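You operate a simulated robot arm through the tools that you are given. There is no shell and no other tool. Be economical: measure what you need, move in short steps, check, and stop when the job is done.

You are at the controls of a simulated robot arm. One attempt, no reset.

TASK
Brush the red slab clean and box it in the white carton.
Fine: white brush, put back on the bench; fold the flap shut after. Set down upright: white brush. What is to be rubbed or washed off counts as gone when no trace of it is left.

Only the result counts: the job must be done as asked and must still hold three seconds after the hand-in. Knocking over, shifting, dropping, spilling or breaking anything else fails it. Flat cloth is picked up by pressing the open fingertips on it (5 to 10 N) and closing them slowly along it; thin cloth reads only 2 to 8 mm in the jaws.

THE ROBOT
A 6-joint arm with a two-finger gripper on a trunk, on a base that drives. Base frame: it is fixed to the floor where the robot stands at the start and does not move with it; the origin is under the middle of the robot, x ahead of it, y to its left, z up; the surface under the hand at the start is at about z = 850. Readings come in mm, degrees, newtons and seconds.
With the tool pointing down near the work surface it reaches from about 420 to 840 mm from the robot's upright axis, wherever it stands. Its first joint turns from -166.0 to 166.0 degrees. Places, roughly: carton [600, 300, 900]; red slab (15x9x3 cm) [500, 500, 900]; white flap [600, 300, 1000]. Payload 1.66 kg.
Tool frame: the origin (TCP) lies between the finger pads and is the grasp point; the fingertips stand 16 mm ahead of it; z points along the fingers, y is the line along which they close. Largest opening 111 mm; the body of the gripper starts 104 mm behind the TCP.
Orientation is that of the tool frame in the base frame, as [roll, pitch, yaw] about the fixed x, y, z axes, in that order (R = Rz(yaw) Ry(pitch) Rx(roll)). With the fingers straight down and closing along the base's y, the tool's x points along the base's -x, its y along +y and its z along -z.

THE INTERFACE
- The arm moves only by the tool move_arm. Its argument "targets" is a list of rows, each a list of 3 entries, a list of its own where there are three numbers: the turn, a rotation vector about the base's x, y, z in degrees, then the shift along the base's x, y, z in mm, then the finger opening in mm, from 0 to 111. In form: [[[ax, ay, az], [tx, ty, tz], hand], ...]. A call has 1 to 12 rows; each row is the pose to reach, as a shift and turn from the pose commanded when the call began. A row lasts 0.2 s, in which the tool goes at most 50 mm and 8.6 degrees; a call with a longer step from one row to the next is refused whole, and so is a gripper value outside its range. A pose out of reach is approached as far as the arm can. The call stops where the force on the tool passes 40 N (or 10 N more than at its start, if that is more) or the arm is blocked; 0.2 s more then pass. Each finger halts on what it meets, pressing with about 28 N; the grip force reading is that of the motor and also rises with nothing between the fingers. The clock runs only during rows and for 0.2 s after the last one: add rows that repeat a pose to give the fingers time. The reply holds the time, the measured pose of the TCP, the force on the tool along the base axes, the opening and the grip force, in the units named above and with some noise, with the torque about the TCP (base axes, N m) and any sound that the robot's microphone picked up.
- Cameras (640 x 400 px; columns grow to the right, rows downward): "scene" is now at [61, 193.8, 1580.5]; the picture's right is [0.01, -1.00, 0.00], its down [-0.71, -0.01, -0.70] and it looks along [0.70, 0.01, -0.71] (base axes); focal length 280 px, centre (320, 200). "wrist" rides on the gripper at [70, 14, -143] in the tool frame; the picture's right is [-0.19, 0.98, 0.00], its down [-0.87, -0.17, -0.47] and it looks along [-0.46, -0.09, 0.88] (tool axes); focal length 230 px, centre (320, 200). There is no depth. A picture from a camera that has moved, and an enlarged one, comes with that camera's place and axes in the base frame and with its lens.
- snapshot(camera): a new picture of that camera. The clock stands still meanwhile.
- move_column(by): slides the trunk up (or, below 0, down) by that many mm; the arm and the scene camera ride with it, the base frame stays. It gives what a move gives, with no picture.
- base_move(legs): drives the robot by 1 to 6 legs, each [ahead, left, turn to the left] in mm, mm and degrees, along the robot's own axes; the way and the turn of a leg run together, so that a leg with both is an arc; at most 1500 mm and 180 degrees a leg. The arm and the cameras ride along, it lands a little off, and it stops where it bumps. It gives what a move gives.
- aim_head(pan, tilt): turns the head with the scene camera to pan (to the left, within 120 degrees either way) and tilt (down, from -29 to 69), counted from straight ahead of the robot. It gives what a move gives.
- inspect(camera, box): a new picture of the part [left, top, right, bottom] of that camera's present view, enlarged. The clock stands still meanwhile.
- job_done(): hands the job in; it is judged then, once.

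Work in short steps. Places have to be worked out from the pictures, the camera data and where the tool is seen: move nearer, look again, correct. Check each grasp and each placing, and mend what went wrong. You have 120 turns and 98 pictures in all, those below and enlarged ones among them. Open the gripper and draw the arm clear of the work before you hand the job in, unless the task says otherwise; then end with one line.

The tools are called after "Emit:" by a JSON object that holds its "op" and its "data". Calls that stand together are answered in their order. move_arm: Moves the arm, as the interface text tells. Its arguments: {"type":"object","properties":{"targets":{"type":"array","items":{"type":"array"}}},"required":["targets"]} The other tools are called the same way: move_column (by) slides the trunk up or down; base_move (legs) drives the base; aim_head (pan, tilt) turns the head that bears the scene camera; snapshot (camera) takes a picture; inspect (camera, box) takes an enlarged picture of a part of a camera's view; job_done () hands the job in.

At the start:

```text
time: 0.0
position: [477.5, 196.0, 1245.7]
ee_rot: [-179.9, 0.0, 179.9]
wrist_force: [0.6, -0.5, 1.0]
torque: [-0.01, 0.02, 0.02]
gripper_width: 110.7
gripper_force: 0.1
trunk travel left (down, up): [-175.0, 415.0]
robot x, y, heading: [-0.8, 2.8, -0.1]
head pan, tilt: [0.6, 45.5]
```

scene: 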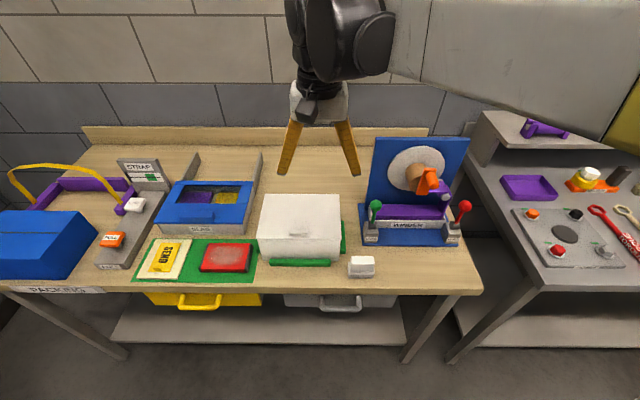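
wrist: 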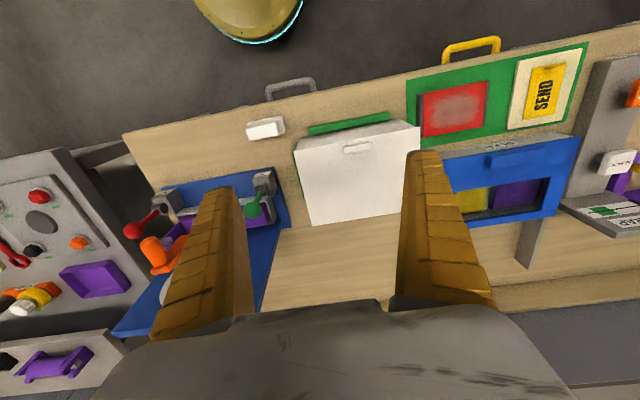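

I start with close-ups of the slab, carton and brush area.

Emit:
{"op": "inspect", "data": {"camera": "scene", "box": [130, 170, 390, 310]}}

Emit:
{"op": "inspect", "data": {"camera": "wrist", "box": [230, 60, 600, 240]}}

```text
2.46 times, centred on (260, 240) of scene
camera zoom: at [61.0, 193.8, 1580.5], right [0.01, -1.0, 0.0], down [-0.71, -0.01, -0.7], along [0.7, 0.01, -0.71], focal length 690 px, centre (468, 102)
```

zoom: 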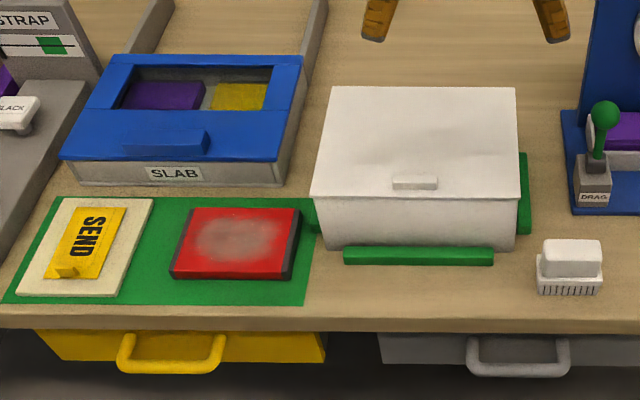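

```text
1.73 times, centred on (415, 150) of wrist
camera zoom: at [407.0, 209.0, 1388.9], right [0.19, 0.98, 0.0], down [0.87, -0.17, 0.47], along [0.46, -0.09, -0.88], focal length 398 px, centre (156, 286)
```

zoom: 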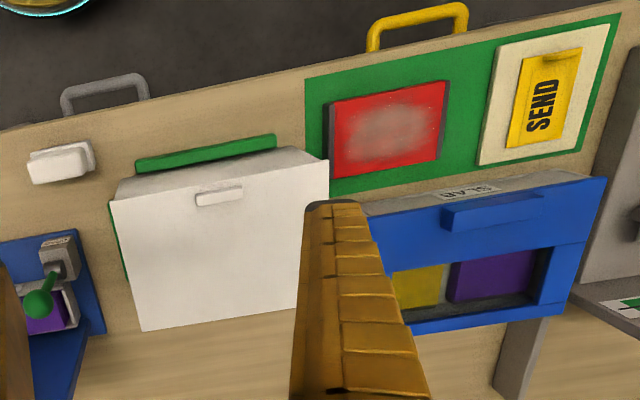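

Brush is at roughly (486, 80), slab near (511, 475) with its long side along y. I move the hand over the brush and look.

Emit:
{"op": "move_arm", "data": {"targets": [[[0, 0, 0], [0, -29, -40], 110], [[0, 0, 0], [0, -58, -80], 110], [[0, 0, 0], [0, -87, -120], 110], [[0, 0, 0], [-10, -116, -145], 110]]}}

Emit:
{"op": "snapshot", "data": {"camera": "wrist"}}

Emit:
{"op": "snapshot", "data": {"camera": "scene"}}

```text
time: 1.0
position: [468.1, 81.1, 1101.6]
ee_rot: [179.9, 0.0, 179.9]
wrist_force: [-0.1, -0.8, 0.4]
torque: [0.0, -0.04, -0.02]
gripper_width: 110.2
gripper_force: 0.0
trunk travel left (down, up): [-175.0, 415.0]
robot x, y, heading: [-0.2, -2.5, -0.1]
head pan, tilt: [0.6, 45.5]
```

```text
93 pictures are left
camera wrist: at [397.3, 92.8, 1245.1], right [0.19, 0.98, 0.0], down [0.87, -0.17, 0.47], along [0.46, -0.09, -0.88], focal length 230 px, centre (320, 200)
```

wrist: 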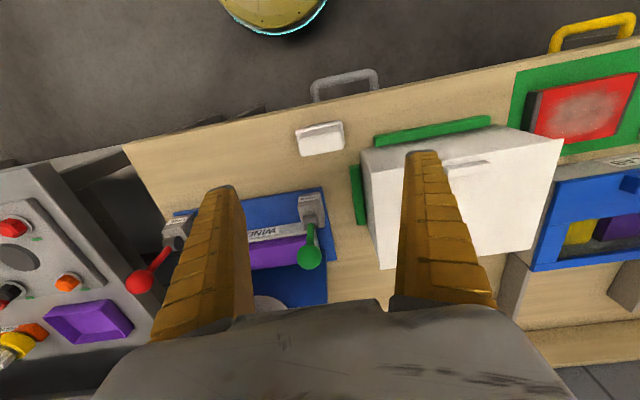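

```text
92 pictures are left
camera scene: at [60.9, 193.4, 1580.5], right [0.01, -1.0, 0.0], down [-0.71, -0.01, -0.7], along [0.7, 0.01, -0.71], focal length 280 px, centre (320, 200)
```

scene: 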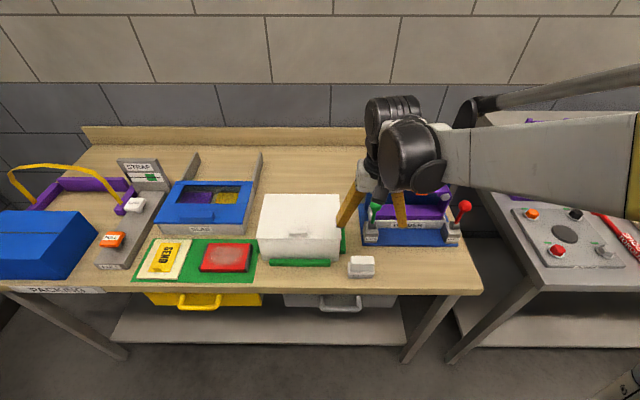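

Emit:
{"op": "inspect", "data": {"camera": "wrist", "box": [270, 100, 370, 170]}}

Emit:
{"op": "inspect", "data": {"camera": "scene", "box": [240, 180, 390, 290]}}

```text
5.71 times, centred on (320, 135) of wrist
camera zoom: at [397.3, 92.8, 1245.1], right [0.19, 0.98, 0.0], down [0.87, -0.17, 0.47], along [0.46, -0.09, -0.88], focal length 1315 px, centre (320, 571)
```

zoom: 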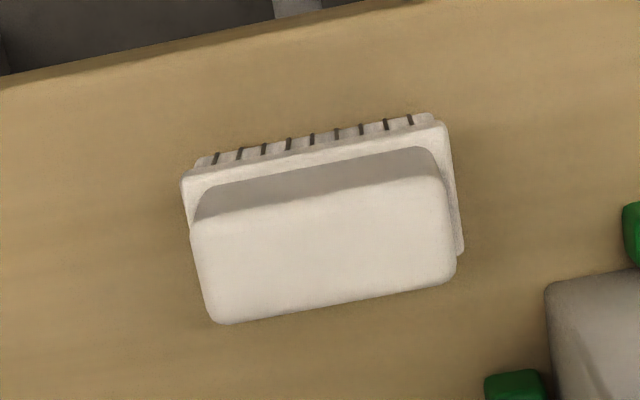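

```text
3.64 times, centred on (315, 235) of scene
camera zoom: at [60.9, 193.4, 1580.5], right [0.01, -1.0, 0.0], down [-0.71, -0.01, -0.7], along [0.7, 0.01, -0.71], focal length 1020 px, centre (338, 73)
```

zoom: 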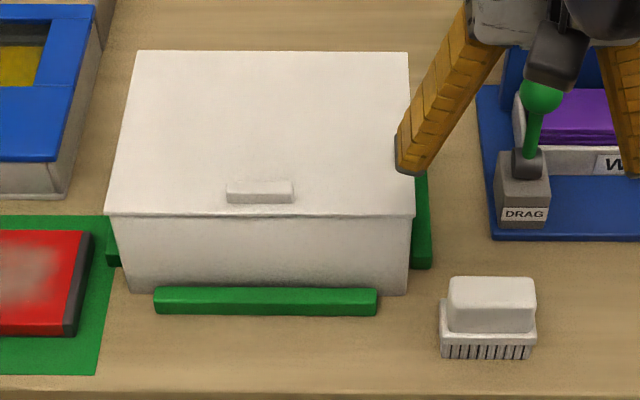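

Brush handle spans about x 468–497, y 44–110 with its top near z 910. I come down over it, fingers either side along y.

Emit:
{"op": "move_arm", "data": {"targets": [[[0, 0, 0], [5, -2, -45], 100], [[0, 0, 0], [10, -4, -90], 100], [[0, 0, 0], [14, -4, -135], 100], [[0, 0, 0], [14, -4, -165], 100]]}}

Emit:
{"op": "snapshot", "data": {"camera": "wrist"}}

Emit:
{"op": "inspect", "data": {"camera": "scene", "box": [320, 220, 420, 290]}}

```text
time: 2.0
position: [481.3, 75.8, 935.7]
ee_rot: [180.0, 0.0, -179.9]
wrist_force: [0.2, -0.5, -0.4]
torque: [0.01, 0.03, 0.01]
gripper_width: 100.6
gripper_force: 1.0
trunk travel left (down, up): [-175.0, 415.0]
robot x, y, heading: [1.9, -0.3, 0.1]
head pan, tilt: [0.6, 45.5]
```

```text
89 pictures are left
camera wrist: at [411.1, 87.7, 1078.2], right [0.19, 0.98, 0.0], down [0.87, -0.17, 0.47], along [0.46, -0.09, -0.88], focal length 230 px, centre (320, 200)
```

wrist: 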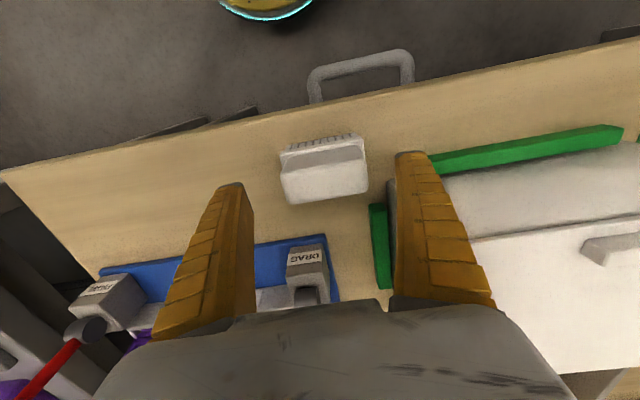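

```text
5.71 times, centred on (370, 255) of scene
camera zoom: at [61.5, 193.9, 1580.4], right [0.01, -1.0, 0.0], down [-0.71, -0.01, -0.7], along [0.7, 0.01, -0.71], focal length 1602 px, centre (34, -114)
```

zoom: 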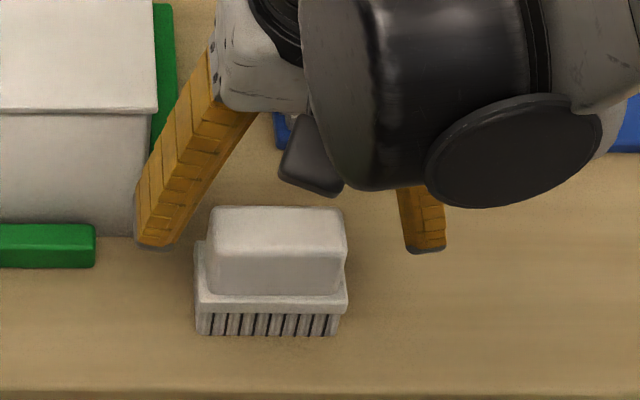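

Brush centre about (483, 79). I go down a further 22 mm and check height against the handle.

Emit:
{"op": "move_arm", "data": {"targets": [[[0, 0, 0], [2, 3, -10], 100], [[0, 0, 0], [2, 3, -25], 100]]}}

Emit:
{"op": "inspect", "data": {"camera": "scene", "box": [320, 220, 420, 290]}}

Emit:
{"op": "inspect", "data": {"camera": "wrist", "box": [200, 100, 440, 250]}}

```text
time: 2.6
position: [482.4, 78.0, 910.6]
ee_rot: [180.0, 0.0, -180.0]
wrist_force: [0.7, 0.5, -0.8]
torque: [0.03, -0.01, 0.01]
gripper_width: 100.7
gripper_force: 0.3
trunk travel left (down, up): [-175.0, 415.0]
robot x, y, heading: [-2.0, -0.6, 0.2]
head pan, tilt: [0.6, 45.5]
```

```text
5.71 times, centred on (370, 255) of scene
camera zoom: at [61.3, 193.9, 1580.4], right [0.01, -1.0, 0.0], down [-0.71, -0.01, -0.7], along [0.7, 0.01, -0.71], focal length 1602 px, centre (34, -114)
```

zoom: 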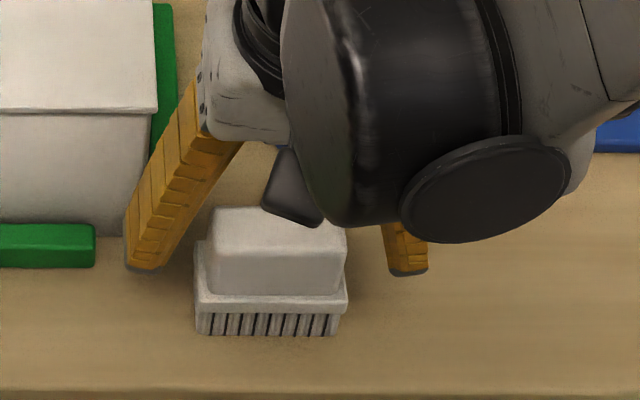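

```text
2.67 times, centred on (320, 175) of wrist
camera zoom: at [413.7, 91.2, 1053.7], right [0.19, 0.98, 0.0], down [0.87, -0.17, 0.47], along [0.46, -0.09, -0.88], focal length 614 px, centre (320, 267)
```

zoom: 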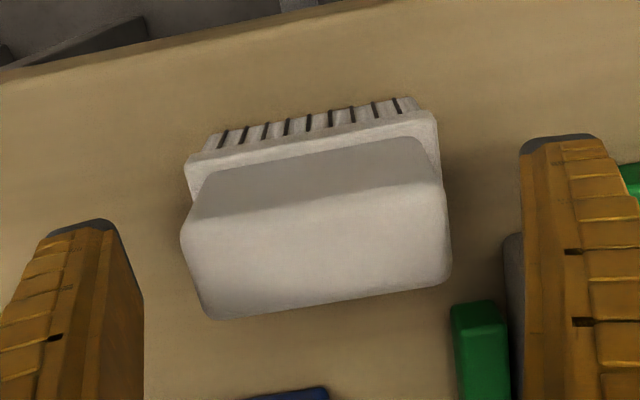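

The handle is tall (top about 925), so the fingertips are already beside it. I drop 7 mm more and close.

Emit:
{"op": "move_arm", "data": {"targets": [[[0, 0, 0], [1, 1, -7], 100], [[0, 0, 0], [1, 1, -7], 80], [[0, 0, 0], [1, 1, -7], 65], [[0, 0, 0], [1, 1, -7], 50], [[0, 0, 0], [1, 1, -7], 50], [[0, 0, 0], [1, 1, -7], 50]]}}

Emit:
{"op": "inspect", "data": {"camera": "wrist", "box": [200, 100, 440, 250]}}

```text
time: 4.0
position: [484.5, 80.7, 901.9]
ee_rot: [179.9, 0.0, 179.9]
wrist_force: [-0.2, -0.2, -0.5]
torque: [0.02, 0.01, 0.02]
gripper_width: 62.0
gripper_force: 27.8
trunk travel left (down, up): [-175.0, 415.0]
robot x, y, heading: [1.0, -0.3, -0.0]
head pan, tilt: [0.6, 45.5]
```

```text
2.67 times, centred on (320, 175) of wrist
camera zoom: at [413.7, 92.7, 1046.2], right [0.19, 0.98, 0.0], down [0.87, -0.17, 0.47], along [0.46, -0.09, -0.88], focal length 614 px, centre (320, 267)
```

zoom: 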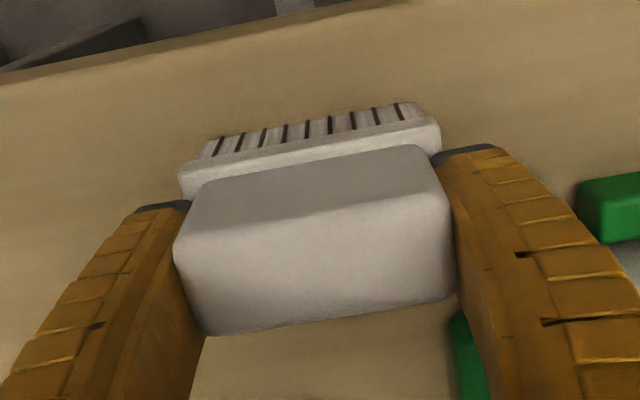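

Gripped at 62 mm. I lift it and carry it toward the slab, above the carton.

Emit:
{"op": "move_arm", "data": {"targets": [[[0, 0, 0], [0, 0, 45], 50], [[0, 0, 0], [0, 0, 90], 50], [[0, 0, 0], [0, 0, 135], 50], [[0, 0, 0], [0, 0, 180], 50], [[0, 0, 0], [0, 48, 180], 50], [[0, 0, 0], [0, 96, 180], 50], [[0, 0, 0], [0, 144, 180], 50], [[0, 0, 0], [0, 192, 180], 50], [[0, 0, 0], [0, 240, 180], 50], [[0, 0, 0], [0, 288, 180], 50]]}}

Emit:
{"op": "snapshot", "data": {"camera": "wrist"}}

Emit:
{"op": "inspect", "data": {"camera": "scene", "box": [180, 220, 280, 290]}}

```text
time: 6.2
position: [485.3, 369.6, 1081.5]
ee_rot: [179.9, 0.0, 180.0]
wrist_force: [-0.5, -0.5, -1.6]
torque: [0.01, -0.01, 0.03]
gripper_width: 62.1
gripper_force: 28.1
trunk travel left (down, up): [-175.0, 415.0]
robot x, y, heading: [-1.7, -1.5, 0.1]
head pan, tilt: [0.6, 45.5]
```

```text
84 pictures are left
camera wrist: at [414.9, 382.3, 1223.7], right [0.19, 0.98, 0.0], down [0.87, -0.17, 0.47], along [0.46, -0.09, -0.88], focal length 230 px, centre (320, 200)
```

wrist: 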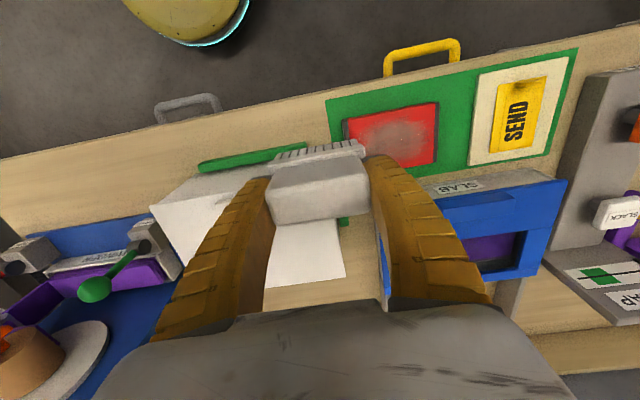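

```text
5.71 times, centred on (230, 255) of scene
camera zoom: at [61.3, 194.9, 1580.3], right [0.01, -1.0, 0.0], down [-0.71, -0.01, -0.7], along [0.7, 0.01, -0.71], focal length 1602 px, centre (834, -114)
```

zoom: 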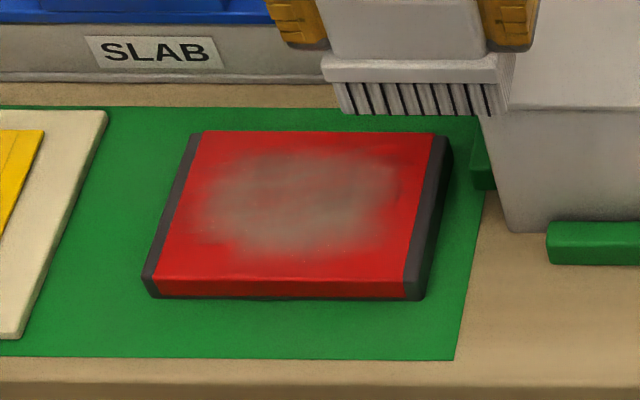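

Slab centre is about (513, 476), smudge spans roughly x 488–553, y 425–530. I bring the brush over it and come down to just above contact.

Emit:
{"op": "move_arm", "data": {"targets": [[[0, 0, 0], [10, 48, 0], 50], [[0, 0, 0], [20, 90, 0], 50], [[0, 0, 0], [28, 106, -40], 50], [[0, 0, 0], [28, 106, -85], 50], [[0, 0, 0], [28, 106, -125], 50], [[0, 0, 0], [28, 106, -133], 50]]}}

Emit:
{"op": "inspect", "data": {"camera": "scene", "box": [180, 200, 300, 290]}}

Emit:
{"op": "snapshot", "data": {"camera": "wrist"}}

```text
time: 7.6
position: [513.2, 473.6, 949.5]
ee_rot: [179.9, 0.0, -179.9]
wrist_force: [0.9, 0.2, -0.9]
torque: [0.02, -0.01, 0.0]
gripper_width: 61.8
gripper_force: 27.9
trunk travel left (down, up): [-175.0, 415.0]
robot x, y, heading: [0.4, 0.5, 0.2]
head pan, tilt: [0.6, 45.5]
```

```text
4.44 times, centred on (240, 245) of scene
camera zoom: at [61.1, 193.9, 1580.5], right [0.01, -1.0, 0.0], down [-0.71, -0.01, -0.7], along [0.7, 0.01, -0.71], focal length 1246 px, centre (676, 0)
```

zoom: 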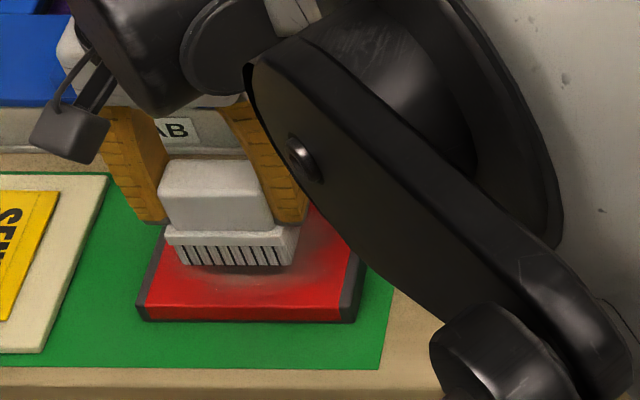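

```text
81 pictures are left
camera wrist: at [442.4, 486.9, 1093.0], right [0.19, 0.98, 0.0], down [0.87, -0.17, 0.47], along [0.46, -0.09, -0.88], focal length 230 px, centre (320, 200)
```

wrist: 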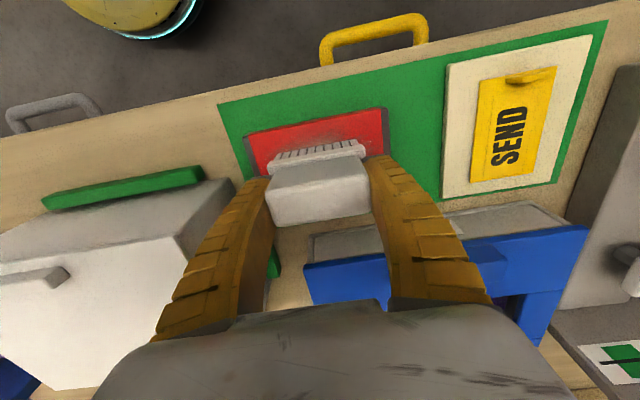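

I lower in small steps to find contact.

Emit:
{"op": "move_arm", "data": {"targets": [[[0, 0, 0], [0, 0, -5], 50], [[0, 0, 0], [0, 0, -10], 50], [[0, 0, 0], [0, 0, -13], 50]]}}

```text
time: 8.4
position: [512.6, 474.9, 937.4]
ee_rot: [-180.0, 0.0, -180.0]
wrist_force: [0.2, -0.5, -0.8]
torque: [0.0, 0.0, -0.02]
gripper_width: 61.7
gripper_force: 28.0
trunk travel left (down, up): [-175.0, 415.0]
robot x, y, heading: [-2.5, 5.3, 0.4]
head pan, tilt: [0.6, 45.5]
```

Emit:
{"op": "move_arm", "data": {"targets": [[[0, 0, 0], [0, 0, -2], 50], [[0, 0, 0], [0, 0, -4], 50]]}}

```text
time: 9.0
position: [511.8, 474.9, 933.2]
ee_rot: [-179.9, 0.0, 180.0]
wrist_force: [-0.3, 0.3, -0.2]
torque: [0.02, 0.01, 0.01]
gripper_width: 61.8
gripper_force: 27.7
trunk travel left (down, up): [-175.0, 415.0]
robot x, y, heading: [-3.3, -1.9, -0.1]
head pan, tilt: [0.6, 45.5]
```

Still no force; two millimetres more.

Emit:
{"op": "move_arm", "data": {"targets": [[[0, 0, 0], [0, 0, -1], 50], [[0, 0, 0], [0, 0, -2], 50]]}}

Emit:
{"op": "inspect", "data": {"camera": "scene", "box": [180, 200, 300, 290]}}

```text
time: 9.6
position: [512.0, 474.8, 931.8]
ee_rot: [-179.9, -0.1, -180.0]
wrist_force: [-0.3, 0.1, -0.5]
torque: [0.0, 0.01, 0.04]
gripper_width: 61.8
gripper_force: 27.6
trunk travel left (down, up): [-175.0, 415.0]
robot x, y, heading: [1.8, -0.7, 0.1]
head pan, tilt: [0.6, 45.5]
```

```text
4.44 times, centred on (240, 245) of scene
camera zoom: at [61.1, 193.9, 1580.4], right [0.01, -1.0, 0.0], down [-0.71, -0.01, -0.7], along [0.7, 0.01, -0.71], focal length 1246 px, centre (676, 0)
```

zoom: 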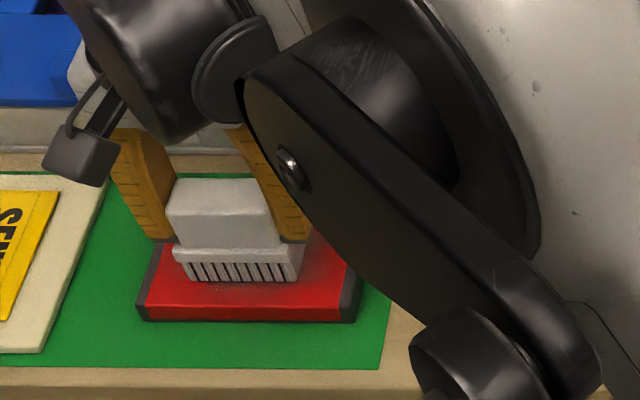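

Emit:
{"op": "move_arm", "data": {"targets": [[[0, 0, 0], [0, 0, -1], 50], [[0, 0, 0], [0, 0, -2], 50]]}}

```text
time: 10.2
position: [512.4, 474.1, 928.4]
ee_rot: [179.9, -0.1, 179.9]
wrist_force: [-0.5, -0.2, -0.9]
torque: [0.01, 0.03, 0.02]
gripper_width: 61.6
gripper_force: 28.0
trunk travel left (down, up): [-175.0, 415.0]
robot x, y, heading: [-4.2, -0.9, -0.0]
head pan, tilt: [0.6, 45.5]
```

Emit:
{"op": "move_arm", "data": {"targets": [[[0, 0, 0], [0, 0, -1], 50], [[0, 0, 0], [0, 0, -2], 50], [[0, 0, 0], [0, 0, -3], 50]]}}

```text
time: 11.0
position: [512.1, 475.0, 927.4]
ee_rot: [179.9, -0.1, 180.0]
wrist_force: [-0.4, -0.4, -1.4]
torque: [0.02, 0.01, 0.02]
gripper_width: 61.9
gripper_force: 28.4
trunk travel left (down, up): [-175.0, 415.0]
robot x, y, heading: [-2.7, -2.0, -0.2]
head pan, tilt: [0.6, 45.5]
```

Emit:
{"op": "move_arm", "data": {"targets": [[[0, 0, 0], [0, 0, -1], 50], [[0, 0, 0], [0, 0, -2], 50]]}}

Emit:
{"op": "inspect", "data": {"camera": "scene", "box": [200, 230, 270, 275]}}

```text
time: 11.6
position: [511.3, 474.7, 925.8]
ee_rot: [180.0, 0.0, 179.9]
wrist_force: [2.1, 3.4, 12.7]
torque: [0.08, -0.07, 0.01]
gripper_width: 62.0
gripper_force: 28.9
trunk travel left (down, up): [-175.0, 415.0]
robot x, y, heading: [-0.3, 0.7, -0.0]
head pan, tilt: [0.6, 45.5]
```

```text
8.89 times, centred on (235, 252) of scene
camera zoom: at [60.4, 193.4, 1580.7], right [0.01, -1.0, 0.0], down [-0.71, -0.01, -0.7], along [0.7, 0.01, -0.71], focal length 2493 px, centre (1076, -267)
```

zoom: 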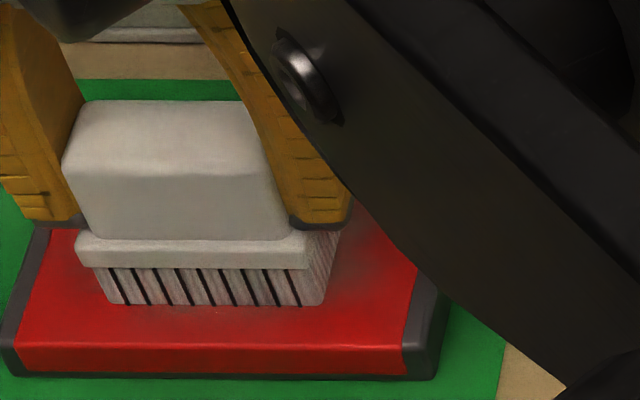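

Contact at about z 926 (12.7 N). I ease off 0.8 mm and sweep to and fro in y at three x lines.

Emit:
{"op": "move_arm", "data": {"targets": [[[0, 0, 0], [0, 0, -0.8], 50], [[0, 0, 0], [0, 15, -0.8], 50], [[0, 0, 0], [0, 30, -0.8], 50], [[0, 0, 0], [0, 15, -0.8], 50], [[0, 0, 0], [0, 0, -0.8], 50], [[0, 0, 0], [0, -15, -0.8], 50], [[0, 0, 0], [0, -30, -0.8], 50], [[0, 0, 0], [0, -15, -0.8], 50], [[0, 0, 0], [0, 0, -0.8], 50]]}}

```text
time: 13.6
position: [512.3, 473.3, 926.2]
ee_rot: [-180.0, 0.1, 179.9]
wrist_force: [0.0, -12.3, 13.7]
torque: [-0.27, 0.0, 0.01]
gripper_width: 62.0
gripper_force: 27.8
trunk travel left (down, up): [-175.0, 415.0]
robot x, y, heading: [-0.8, -2.7, -0.0]
head pan, tilt: [0.6, 45.5]
```

Lateral load is notable, so I lift and check whether the slab moved and what's left of the dust.

Emit:
{"op": "move_arm", "data": {"targets": [[[0, 0, 0], [0, 0, 10], 50], [[0, 0, 0], [0, 0, 50], 50], [[0, 0, 0], [0, -40, 90], 50], [[0, 0, 0], [0, -80, 130], 50], [[0, 0, 0], [0, -110, 150], 50]]}}

Emit:
{"op": "inspect", "data": {"camera": "scene", "box": [180, 220, 280, 290]}}

```text
refused: row 3 steps farther than a row can; nothing moved
```

```text
5.71 times, centred on (230, 255) of scene
camera zoom: at [60.2, 191.0, 1580.9], right [0.01, -1.0, 0.0], down [-0.71, -0.01, -0.7], along [0.7, 0.01, -0.71], focal length 1602 px, centre (834, -114)
```

zoom: 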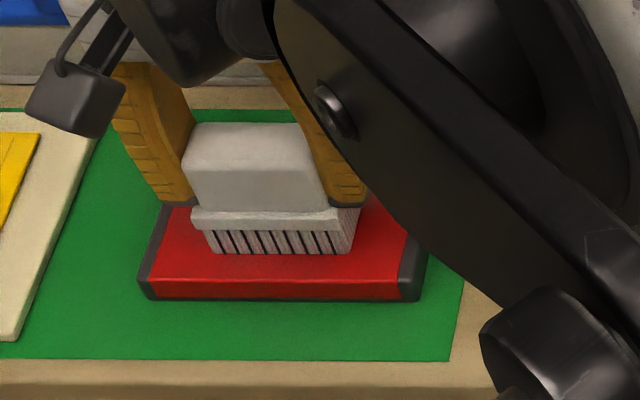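

The slab hasn't moved and the swept strip looks clean. I go on with the front strip and then the rear strip, a touch lighter.

Emit:
{"op": "move_arm", "data": {"targets": [[[0, 0, 0], [-8, 0, 0.5], 50], [[0, 0, 0], [-15, 15, 0.5], 50], [[0, 0, 0], [-15, 33, 0.5], 50], [[0, 0, 0], [-15, 15, 0.5], 50], [[0, 0, 0], [-15, 0, 0.5], 50], [[0, 0, 0], [-15, -17, 0.5], 50], [[0, 0, 0], [-15, -33, 0.5], 50], [[0, 0, 0], [-5, -33, 0.5], 50], [[0, 0, 0], [8, -33, 0.5], 50], [[0, 0, 0], [20, -33, 0.5], 50]]}}

Emit:
{"op": "move_arm", "data": {"targets": [[[0, 0, 0], [4, 0, 0], 50], [[0, 0, 0], [6, 17, 0], 50], [[0, 0, 0], [6, 34, 0], 50], [[0, 0, 0], [6, 51, 0], 50], [[0, 0, 0], [6, 68, 0], 50], [[0, 0, 0], [6, 51, 0], 50], [[0, 0, 0], [6, 34, 0], 50], [[0, 0, 0], [6, 17, 0], 50], [[0, 0, 0], [6, 0, 0], 50]]}}

```text
time: 15.8
position: [533.1, 440.5, 924.4]
ee_rot: [180.0, 0.1, -180.0]
wrist_force: [-4.4, -0.2, 6.0]
torque: [0.02, 0.32, 0.02]
gripper_width: 62.1
gripper_force: 28.1
trunk travel left (down, up): [-175.0, 415.0]
robot x, y, heading: [-0.0, 1.4, -0.2]
head pan, tilt: [0.6, 45.5]
```

```text
time: 17.8
position: [538.7, 439.6, 924.1]
ee_rot: [179.9, 0.0, -179.9]
wrist_force: [-0.5, -0.4, 4.7]
torque: [0.12, 0.07, 0.0]
gripper_width: 62.1
gripper_force: 28.2
trunk travel left (down, up): [-175.0, 415.0]
robot x, y, heading: [-0.5, 1.3, -0.3]
head pan, tilt: [0.6, 45.5]
```

Now lift and move aside so the scene camera sees the slab.

Emit:
{"op": "move_arm", "data": {"targets": [[[0, 0, 0], [-5, 5, 20], 50], [[0, 0, 0], [-10, 10, 60], 50], [[0, 0, 0], [-20, 5, 105], 50], [[0, 0, 0], [-25, 0, 150], 50], [[0, 0, 0], [-30, -45, 160], 50], [[0, 0, 0], [-35, -90, 165], 50], [[0, 0, 0], [-40, -135, 165], 50], [[0, 0, 0], [-45, -180, 165], 50]]}}

Emit:
{"op": "inspect", "data": {"camera": "scene", "box": [180, 220, 280, 290]}}

```text
time: 19.6
position: [493.0, 260.5, 1089.4]
ee_rot: [180.0, 0.0, -180.0]
wrist_force: [0.0, 1.6, -0.4]
torque: [0.0, -0.01, 0.03]
gripper_width: 62.0
gripper_force: 28.5
trunk travel left (down, up): [-175.0, 415.0]
robot x, y, heading: [0.2, -0.4, 0.1]
head pan, tilt: [0.6, 45.5]
```

```text
5.71 times, centred on (230, 255) of scene
camera zoom: at [60.7, 193.0, 1580.6], right [0.01, -1.0, 0.0], down [-0.71, -0.01, -0.7], along [0.7, 0.01, -0.71], focal length 1602 px, centre (834, -114)
```

zoom: 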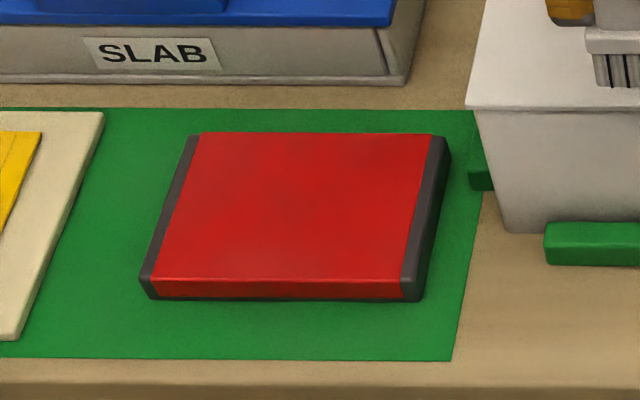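

Looks clean; closer inspection for faint traces.

Emit:
{"op": "inspect", "data": {"camera": "scene", "box": [202, 240, 260, 276]}}

```text
11.03 times, centred on (231, 258) of scene
camera zoom: at [60.7, 193.0, 1580.6], right [0.01, -1.0, 0.0], down [-0.71, -0.01, -0.7], along [0.7, 0.01, -0.71], focal length 3094 px, centre (1302, -440)
```

zoom: 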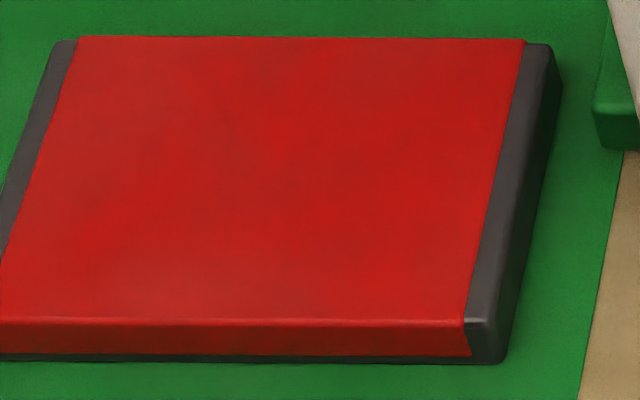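

There may be a very faint haze left, so I do a second full pass over the slab, back along the same way.

Emit:
{"op": "move_arm", "data": {"targets": [[[0, 0, 0], [10, 45, 0], 50], [[0, 0, 0], [15, 90, 0], 50], [[0, 0, 0], [20, 135, 0], 50], [[0, 0, 0], [25, 182, -10], 50], [[0, 0, 0], [30, 184, -55], 50], [[0, 0, 0], [38, 184, -100], 50], [[0, 0, 0], [45, 182, -140], 50], [[0, 0, 0], [47, 180, -160], 50], [[0, 0, 0], [47, 180, -165.5], 50]]}}

```text
time: 21.6
position: [539.8, 440.3, 924.1]
ee_rot: [179.9, 0.0, -179.9]
wrist_force: [-0.1, 0.3, -0.4]
torque: [-0.01, -0.05, -0.02]
gripper_width: 62.0
gripper_force: 28.0
trunk travel left (down, up): [-175.0, 415.0]
robot x, y, heading: [1.6, 1.4, -0.3]
head pan, tilt: [0.6, 45.5]
```

Emit:
{"op": "move_arm", "data": {"targets": [[[0, 0, 0], [0, 0, -1], 50], [[0, 0, 0], [0, 0, -1.6], 50], [[0, 0, 0], [0, 8, -1.6], 50]]}}

```text
time: 22.4
position: [540.5, 446.7, 922.9]
ee_rot: [-179.9, 0.0, 179.9]
wrist_force: [0.8, -8.1, 7.8]
torque: [-0.07, 0.02, 0.02]
gripper_width: 62.1
gripper_force: 27.6
trunk travel left (down, up): [-175.0, 415.0]
robot x, y, heading: [-3.3, 0.4, 0.2]
head pan, tilt: [0.6, 45.5]
```

Contact 8 N. Sweeping three strips.

Emit:
{"op": "move_arm", "data": {"targets": [[[0, 0, 0], [0, 17, 0], 50], [[0, 0, 0], [0, 34, 0], 50], [[0, 0, 0], [0, 51, 0], 50], [[0, 0, 0], [0, 64, 0], 50], [[0, 0, 0], [-13, 64, 0], 50], [[0, 0, 0], [-26, 64, 0], 50], [[0, 0, 0], [-26, 48, 0], 50], [[0, 0, 0], [-26, 32, 0], 50], [[0, 0, 0], [-26, 16, 0], 50], [[0, 0, 0], [-26, 0, 0], 50], [[0, 0, 0], [-26, -8, 0], 50]]}}

Emit:
{"op": "move_arm", "data": {"targets": [[[0, 0, 0], [-12, 0, 0], 50], [[0, 0, 0], [-23, 0, 0], 50], [[0, 0, 0], [-23, 17, 0], 50], [[0, 0, 0], [-23, 34, 0], 50], [[0, 0, 0], [-23, 51, 0], 50], [[0, 0, 0], [-23, 68, 0], 50], [[0, 0, 0], [-23, 80, 0], 50], [[0, 0, 0], [-10, 80, 0], 50], [[0, 0, 0], [5, 80, 0], 50], [[0, 0, 0], [22, 80, 0], 50]]}}

```text
time: 24.8
position: [514.0, 441.6, 924.1]
ee_rot: [-180.0, 0.1, -179.9]
wrist_force: [3.1, 10.0, 14.1]
torque: [0.2, -0.02, -0.02]
gripper_width: 62.1
gripper_force: 28.1
trunk travel left (down, up): [-175.0, 415.0]
robot x, y, heading: [1.9, 1.2, -0.1]
head pan, tilt: [0.6, 45.5]
```

```text
time: 27.0
position: [536.1, 521.6, 921.9]
ee_rot: [-179.9, 0.0, 180.0]
wrist_force: [-0.3, -0.4, -0.9]
torque: [0.0, -0.04, 0.01]
gripper_width: 61.8
gripper_force: 28.0
trunk travel left (down, up): [-175.0, 415.0]
robot x, y, heading: [4.0, 0.6, -0.0]
head pan, tilt: [0.6, 45.5]
```

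Lift aside and look again.

Emit:
{"op": "move_arm", "data": {"targets": [[[0, 0, 0], [-5, 0, 20], 50], [[0, 0, 0], [-10, 0, 60], 50], [[0, 0, 0], [-15, -5, 105], 50], [[0, 0, 0], [-20, -10, 150], 50], [[0, 0, 0], [-20, -55, 165], 50], [[0, 0, 0], [-25, -100, 165], 50], [[0, 0, 0], [-30, -145, 165], 50], [[0, 0, 0], [-35, -190, 165], 50], [[0, 0, 0], [-40, -235, 165], 50], [[0, 0, 0], [-43, -280, 165], 50]]}}

Emit:
{"op": "inspect", "data": {"camera": "scene", "box": [202, 240, 260, 276]}}

Emit:
{"op": "snapshot", "data": {"camera": "scene"}}

```text
time: 29.2
position: [492.5, 240.6, 1085.5]
ee_rot: [180.0, 0.0, -180.0]
wrist_force: [0.7, 1.1, -0.5]
torque: [0.04, -0.01, 0.01]
gripper_width: 61.8
gripper_force: 28.2
trunk travel left (down, up): [-175.0, 415.0]
robot x, y, heading: [-2.8, 2.6, -0.3]
head pan, tilt: [0.6, 45.5]
```

```text
11.03 times, centred on (231, 258) of scene
camera zoom: at [60.9, 193.1, 1580.6], right [0.01, -1.0, 0.0], down [-0.71, -0.01, -0.7], along [0.7, 0.01, -0.71], focal length 3094 px, centre (1302, -440)
```

zoom: 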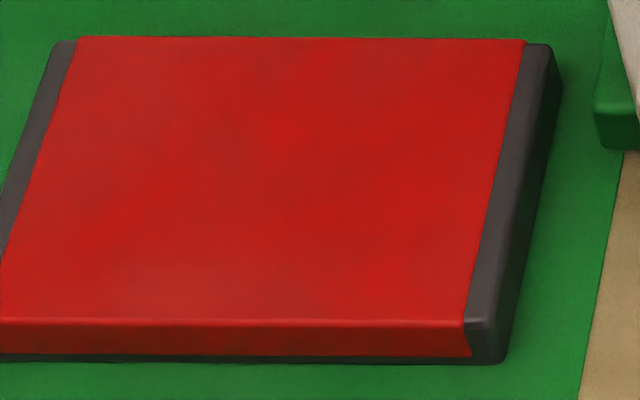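

```text
74 pictures are left
camera scene: at [60.9, 193.1, 1580.6], right [0.01, -1.0, 0.0], down [-0.71, -0.01, -0.7], along [0.7, 0.01, -0.71], focal length 280 px, centre (320, 200)
```

scene: 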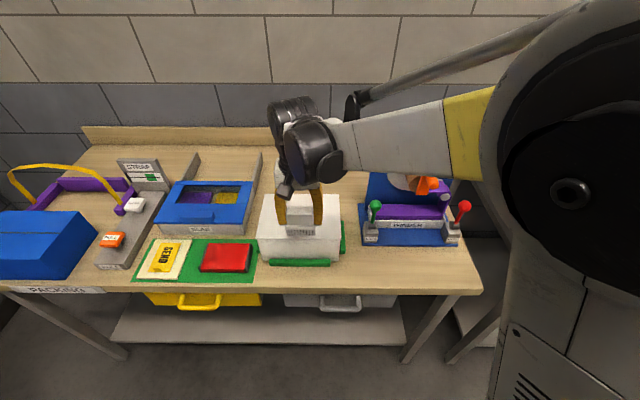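

The slab is clean (the texture did not change between passes). I return the brush to its original spot.

Emit:
{"op": "move_arm", "data": {"targets": [[[0, 0, 0], [0, -45, 0], 50], [[0, 0, 0], [-3, -90, 0], 50], [[0, 0, 0], [-6, -125, 0], 50], [[0, 0, 0], [-8, -160, -20], 50], [[0, 0, 0], [-8, -160, -65], 50], [[0, 0, 0], [-8, -160, -110], 50], [[0, 0, 0], [-8, -160, -150], 50], [[0, 0, 0], [-8, -160, -172], 50]]}}

Emit:
{"op": "move_arm", "data": {"targets": [[[0, 0, 0], [0, 0, -4], 50], [[0, 0, 0], [0, 0, -8], 50], [[0, 0, 0], [0, 0, -11], 50]]}}

```text
time: 31.0
position: [486.7, 78.7, 917.0]
ee_rot: [180.0, 0.0, -180.0]
wrist_force: [0.3, 0.0, -0.4]
torque: [0.0, -0.01, 0.03]
gripper_width: 61.7
gripper_force: 27.9
trunk travel left (down, up): [-175.0, 415.0]
robot x, y, heading: [0.3, 1.0, -0.3]
head pan, tilt: [0.6, 45.5]
```

```text
time: 31.8
position: [485.2, 80.5, 905.1]
ee_rot: [-180.0, 0.1, 180.0]
wrist_force: [0.7, -1.2, -0.2]
torque: [0.01, 0.02, 0.0]
gripper_width: 61.8
gripper_force: 27.9
trunk travel left (down, up): [-175.0, 415.0]
robot x, y, heading: [1.6, -1.0, -0.1]
head pan, tilt: [0.6, 45.5]
```

Emit:
{"op": "move_arm", "data": {"targets": [[[0, 0, 0], [0, 0, -2], 50], [[0, 0, 0], [0, 0, -4], 50]]}}

Emit:
{"op": "inspect", "data": {"camera": "scene", "box": [320, 220, 420, 290]}}

```text
time: 32.4
position: [483.6, 81.1, 900.3]
ee_rot: [180.0, 0.0, -179.9]
wrist_force: [0.0, 0.7, -0.5]
torque: [-0.01, -0.01, -0.03]
gripper_width: 62.2
gripper_force: 28.2
trunk travel left (down, up): [-175.0, 415.0]
robot x, y, heading: [2.2, -0.1, -0.1]
head pan, tilt: [0.6, 45.5]
```

```text
5.71 times, centred on (370, 255) of scene
camera zoom: at [61.1, 193.9, 1580.4], right [0.01, -1.0, 0.0], down [-0.71, -0.01, -0.7], along [0.7, 0.01, -0.71], focal length 1602 px, centre (34, -114)
```

zoom: 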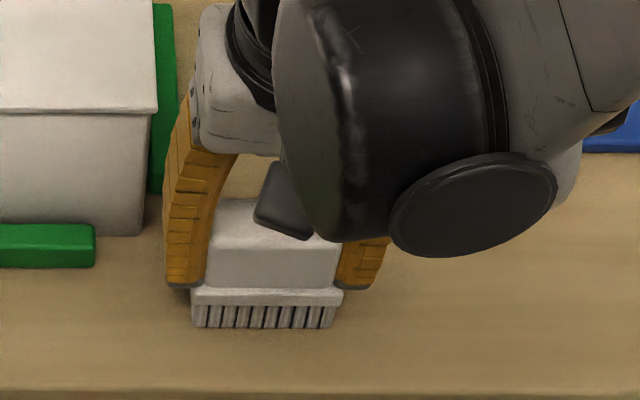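

Still a few millimetres above the bench; lowering on.

Emit:
{"op": "move_arm", "data": {"targets": [[[0, 0, 0], [0, 0, -1.5], 50], [[0, 0, 0], [0, 0, -3], 50]]}}

```text
time: 33.0
position: [485.3, 80.5, 897.7]
ee_rot: [-179.9, 0.1, -180.0]
wrist_force: [3.2, -0.5, 19.6]
torque: [-0.02, 0.04, 0.02]
gripper_width: 62.2
gripper_force: 28.0
trunk travel left (down, up): [-175.0, 415.0]
robot x, y, heading: [-1.3, -0.3, 0.1]
head pan, tilt: [0.6, 45.5]
```

Firm contact. I ease off and release, then rise.

Emit:
{"op": "move_arm", "data": {"targets": [[[0, 0, 0], [0, 0, 0.8], 55], [[0, 0, 0], [0, 0, 0.8], 64], [[0, 0, 0], [0, 0, 0.8], 80], [[0, 0, 0], [0, 0, 0.8], 90], [[0, 0, 0], [0, 0, 0.8], 90], [[0, 0, 0], [0, 0, 45], 90], [[0, 0, 0], [0, 0, 90], 90], [[0, 0, 0], [0, 0, 135], 90], [[0, 0, 0], [0, 0, 180], 90], [[0, 0, 0], [0, 0, 220], 110]]}}

Emit:
{"op": "snapshot", "data": {"camera": "wrist"}}

Emit:
{"op": "inspect", "data": {"camera": "scene", "box": [240, 180, 390, 290]}}

```text
time: 35.2
position: [485.1, 79.9, 1116.1]
ee_rot: [-180.0, 0.1, -179.9]
wrist_force: [-0.4, -0.4, 0.1]
torque: [0.05, 0.02, -0.02]
gripper_width: 110.4
gripper_force: 0.0
trunk travel left (down, up): [-175.0, 415.0]
robot x, y, heading: [-0.6, 1.4, 0.3]
head pan, tilt: [0.6, 45.5]
```

```text
72 pictures are left
camera wrist: at [414.2, 92.4, 1260.3], right [0.19, 0.98, 0.0], down [0.87, -0.17, 0.47], along [0.46, -0.09, -0.88], focal length 230 px, centre (320, 200)
```

wrist: 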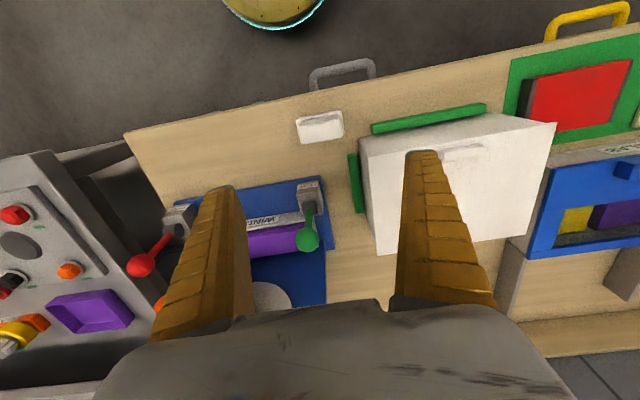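

```text
3.64 times, centred on (315, 235) of scene
camera zoom: at [60.6, 193.8, 1580.5], right [0.01, -1.0, 0.0], down [-0.71, -0.01, -0.7], along [0.7, 0.01, -0.71], focal length 1020 px, centre (338, 73)
```

zoom: 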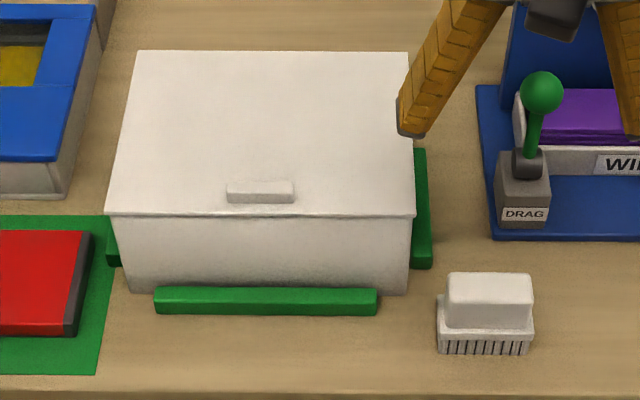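

Brush stands upright where it was. Now I look closely at the carton's lid and its pull tab from in front.

Emit:
{"op": "move_arm", "data": {"targets": [[[0, 0, 0], [-10, 45, 0], 110], [[0, 0, 0], [-20, 90, 0], 110], [[0, 0, 0], [-30, 135, 0], 110], [[0, 0, 0], [-40, 170, 0], 110]]}}

Emit:
{"op": "snapshot", "data": {"camera": "wrist"}}

Emit:
{"op": "inspect", "data": {"camera": "wrist", "box": [220, 90, 420, 215]}}

```text
time: 36.2
position: [442.4, 253.4, 1118.1]
ee_rot: [-179.9, 0.1, -180.0]
wrist_force: [0.3, 0.3, 0.3]
torque: [-0.02, -0.02, 0.0]
gripper_width: 110.1
gripper_force: 0.0
trunk travel left (down, up): [-175.0, 415.0]
robot x, y, heading: [1.6, 1.0, 0.2]
head pan, tilt: [0.6, 45.5]
```

```text
70 pictures are left
camera wrist: at [372.2, 265.2, 1260.4], right [0.19, 0.98, 0.0], down [0.87, -0.17, 0.47], along [0.46, -0.09, -0.88], focal length 230 px, centre (320, 200)
```

wrist: 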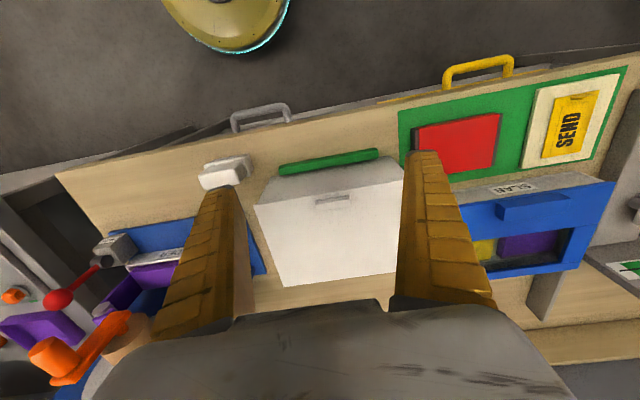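

```text
3.20 times, centred on (320, 152) of wrist
camera zoom: at [372.2, 265.2, 1260.4], right [0.19, 0.98, 0.0], down [0.87, -0.17, 0.47], along [0.46, -0.09, -0.88], focal length 736 px, centre (320, 352)
```

zoom: 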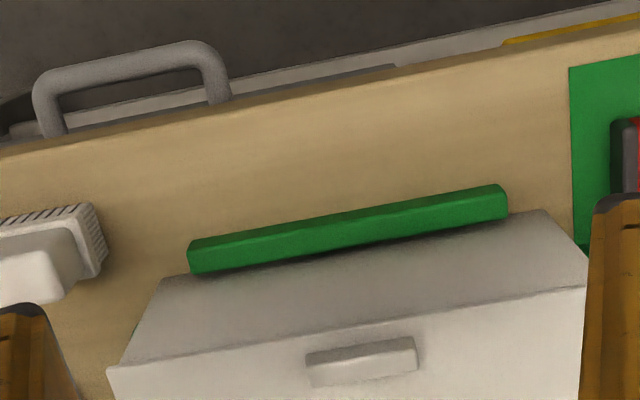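

The tab is a raised bar about 52 mm long centred near (535, 253) just behind the lid's front edge. I move above it, closing direction along its length, and look from closer.

Emit:
{"op": "move_arm", "data": {"targets": [[[0, 0, 0], [45, 0, 0], 80], [[0, 0, 0], [85, 0, -20], 80], [[0, 0, 0], [90, 0, -60], 80], [[0, 0, 0], [92, 0, -90], 80]]}}

Emit:
{"op": "snapshot", "data": {"camera": "wrist"}}

Emit:
{"op": "inspect", "data": {"camera": "scene", "box": [250, 180, 350, 250]}}

```text
time: 37.2
position: [537.2, 251.5, 1026.5]
ee_rot: [179.9, 0.1, 180.0]
wrist_force: [0.1, 0.7, 0.5]
torque: [-0.01, 0.04, 0.01]
gripper_width: 81.6
gripper_force: 1.1
trunk travel left (down, up): [-175.0, 415.0]
robot x, y, heading: [4.5, -3.8, 0.4]
head pan, tilt: [0.6, 45.5]
```

```text
68 pictures are left
camera wrist: at [466.6, 264.2, 1169.0], right [0.19, 0.98, 0.0], down [0.87, -0.17, 0.47], along [0.46, -0.09, -0.88], focal length 230 px, centre (320, 200)
```

wrist: 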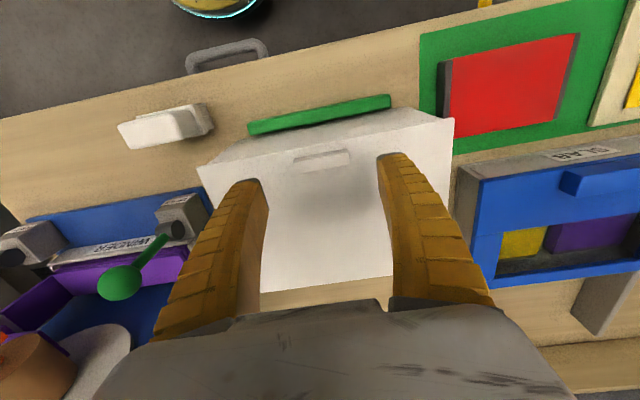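

```text
5.71 times, centred on (300, 215) of scene
camera zoom: at [61.4, 194.0, 1580.4], right [0.01, -1.0, 0.0], down [-0.71, -0.01, -0.7], along [0.7, 0.01, -0.71], focal length 1602 px, centre (434, 114)
```

zoom: 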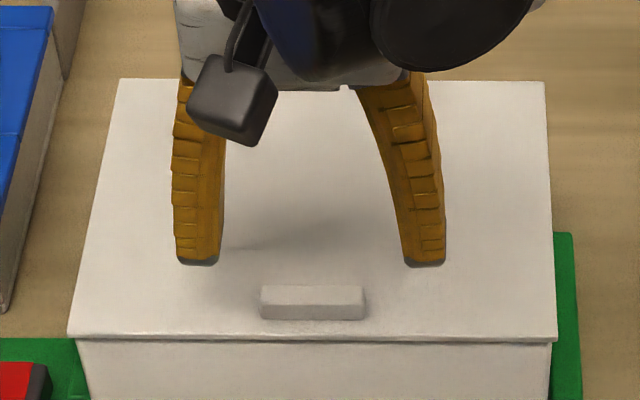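

Bar about (531, 252), lid surface near z 955. I descend to fingertips around z 967 and check.

Emit:
{"op": "move_arm", "data": {"targets": [[[0, 0, 0], [-6, 1, -30], 80], [[0, 0, 0], [-6, 1, -43], 80]]}}

Emit:
{"op": "inspect", "data": {"camera": "wrist", "box": [200, 90, 440, 240]}}

Emit:
{"op": "inspect", "data": {"camera": "scene", "box": [250, 180, 350, 250]}}

```text
time: 37.8
position: [532.4, 253.1, 984.0]
ee_rot: [-179.9, 0.1, -180.0]
wrist_force: [-0.2, -0.7, 0.4]
torque: [-0.01, 0.03, -0.01]
gripper_width: 81.3
gripper_force: 0.9
trunk travel left (down, up): [-175.0, 415.0]
robot x, y, heading: [-0.0, 0.7, 0.3]
head pan, tilt: [0.6, 45.5]
```

```text
2.67 times, centred on (320, 165) of wrist
camera zoom: at [461.8, 265.9, 1126.6], right [0.19, 0.98, 0.0], down [0.87, -0.17, 0.47], along [0.46, -0.09, -0.88], focal length 614 px, centre (320, 293)
```

zoom: 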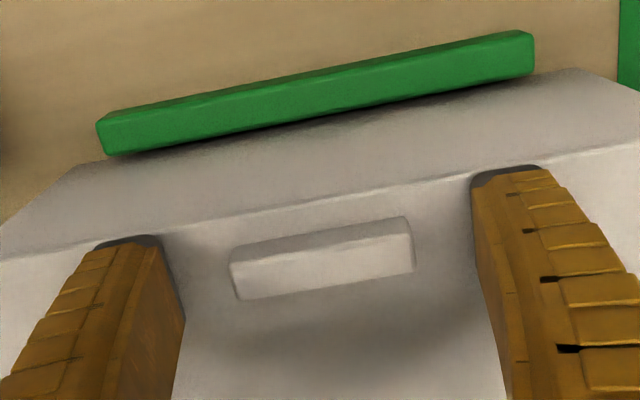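

```text
5.71 times, centred on (300, 215) of scene
camera zoom: at [61.3, 194.0, 1580.4], right [0.01, -1.0, 0.0], down [-0.71, -0.01, -0.7], along [0.7, 0.01, -0.71], focal length 1602 px, centre (434, 114)
```

zoom: 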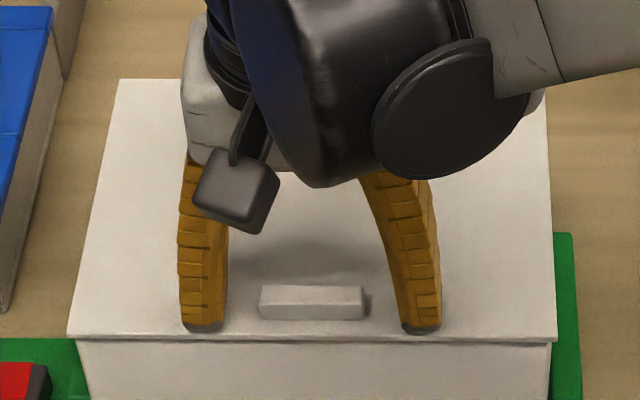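

Well aligned; I shift +4 mm in x and lower until the tips just touch the lid.

Emit:
{"op": "move_arm", "data": {"targets": [[[0, 0, 0], [4, 0, -4], 80], [[0, 0, 0], [4, 0, -7], 80]]}}

Emit:
{"op": "move_arm", "data": {"targets": [[[0, 0, 0], [0, 0, -1.5], 80], [[0, 0, 0], [0, 0, -3], 80]]}}

```text
time: 38.4
position: [535.0, 252.7, 979.4]
ee_rot: [179.9, 0.1, -179.9]
wrist_force: [1.2, 0.7, 19.9]
torque: [0.07, -0.07, -0.03]
gripper_width: 80.3
gripper_force: 0.1
trunk travel left (down, up): [-175.0, 415.0]
robot x, y, heading: [-2.8, 3.1, 0.0]
head pan, tilt: [0.6, 45.5]
```

```text
time: 39.1
position: [533.1, 253.3, 976.2]
ee_rot: [-180.0, 0.1, 180.0]
wrist_force: [-0.4, 0.9, 17.6]
torque: [-0.18, -0.1, -0.08]
gripper_width: 88.5
gripper_force: 1.8
trunk travel left (down, up): [-175.0, 415.0]
robot x, y, heading: [2.1, 1.5, -0.1]
head pan, tilt: [0.6, 45.5]
stopped in row 2: the force on the tool passed its limit at 49 N (the readings are from after the stop); the commanded pose is now the measured one
```

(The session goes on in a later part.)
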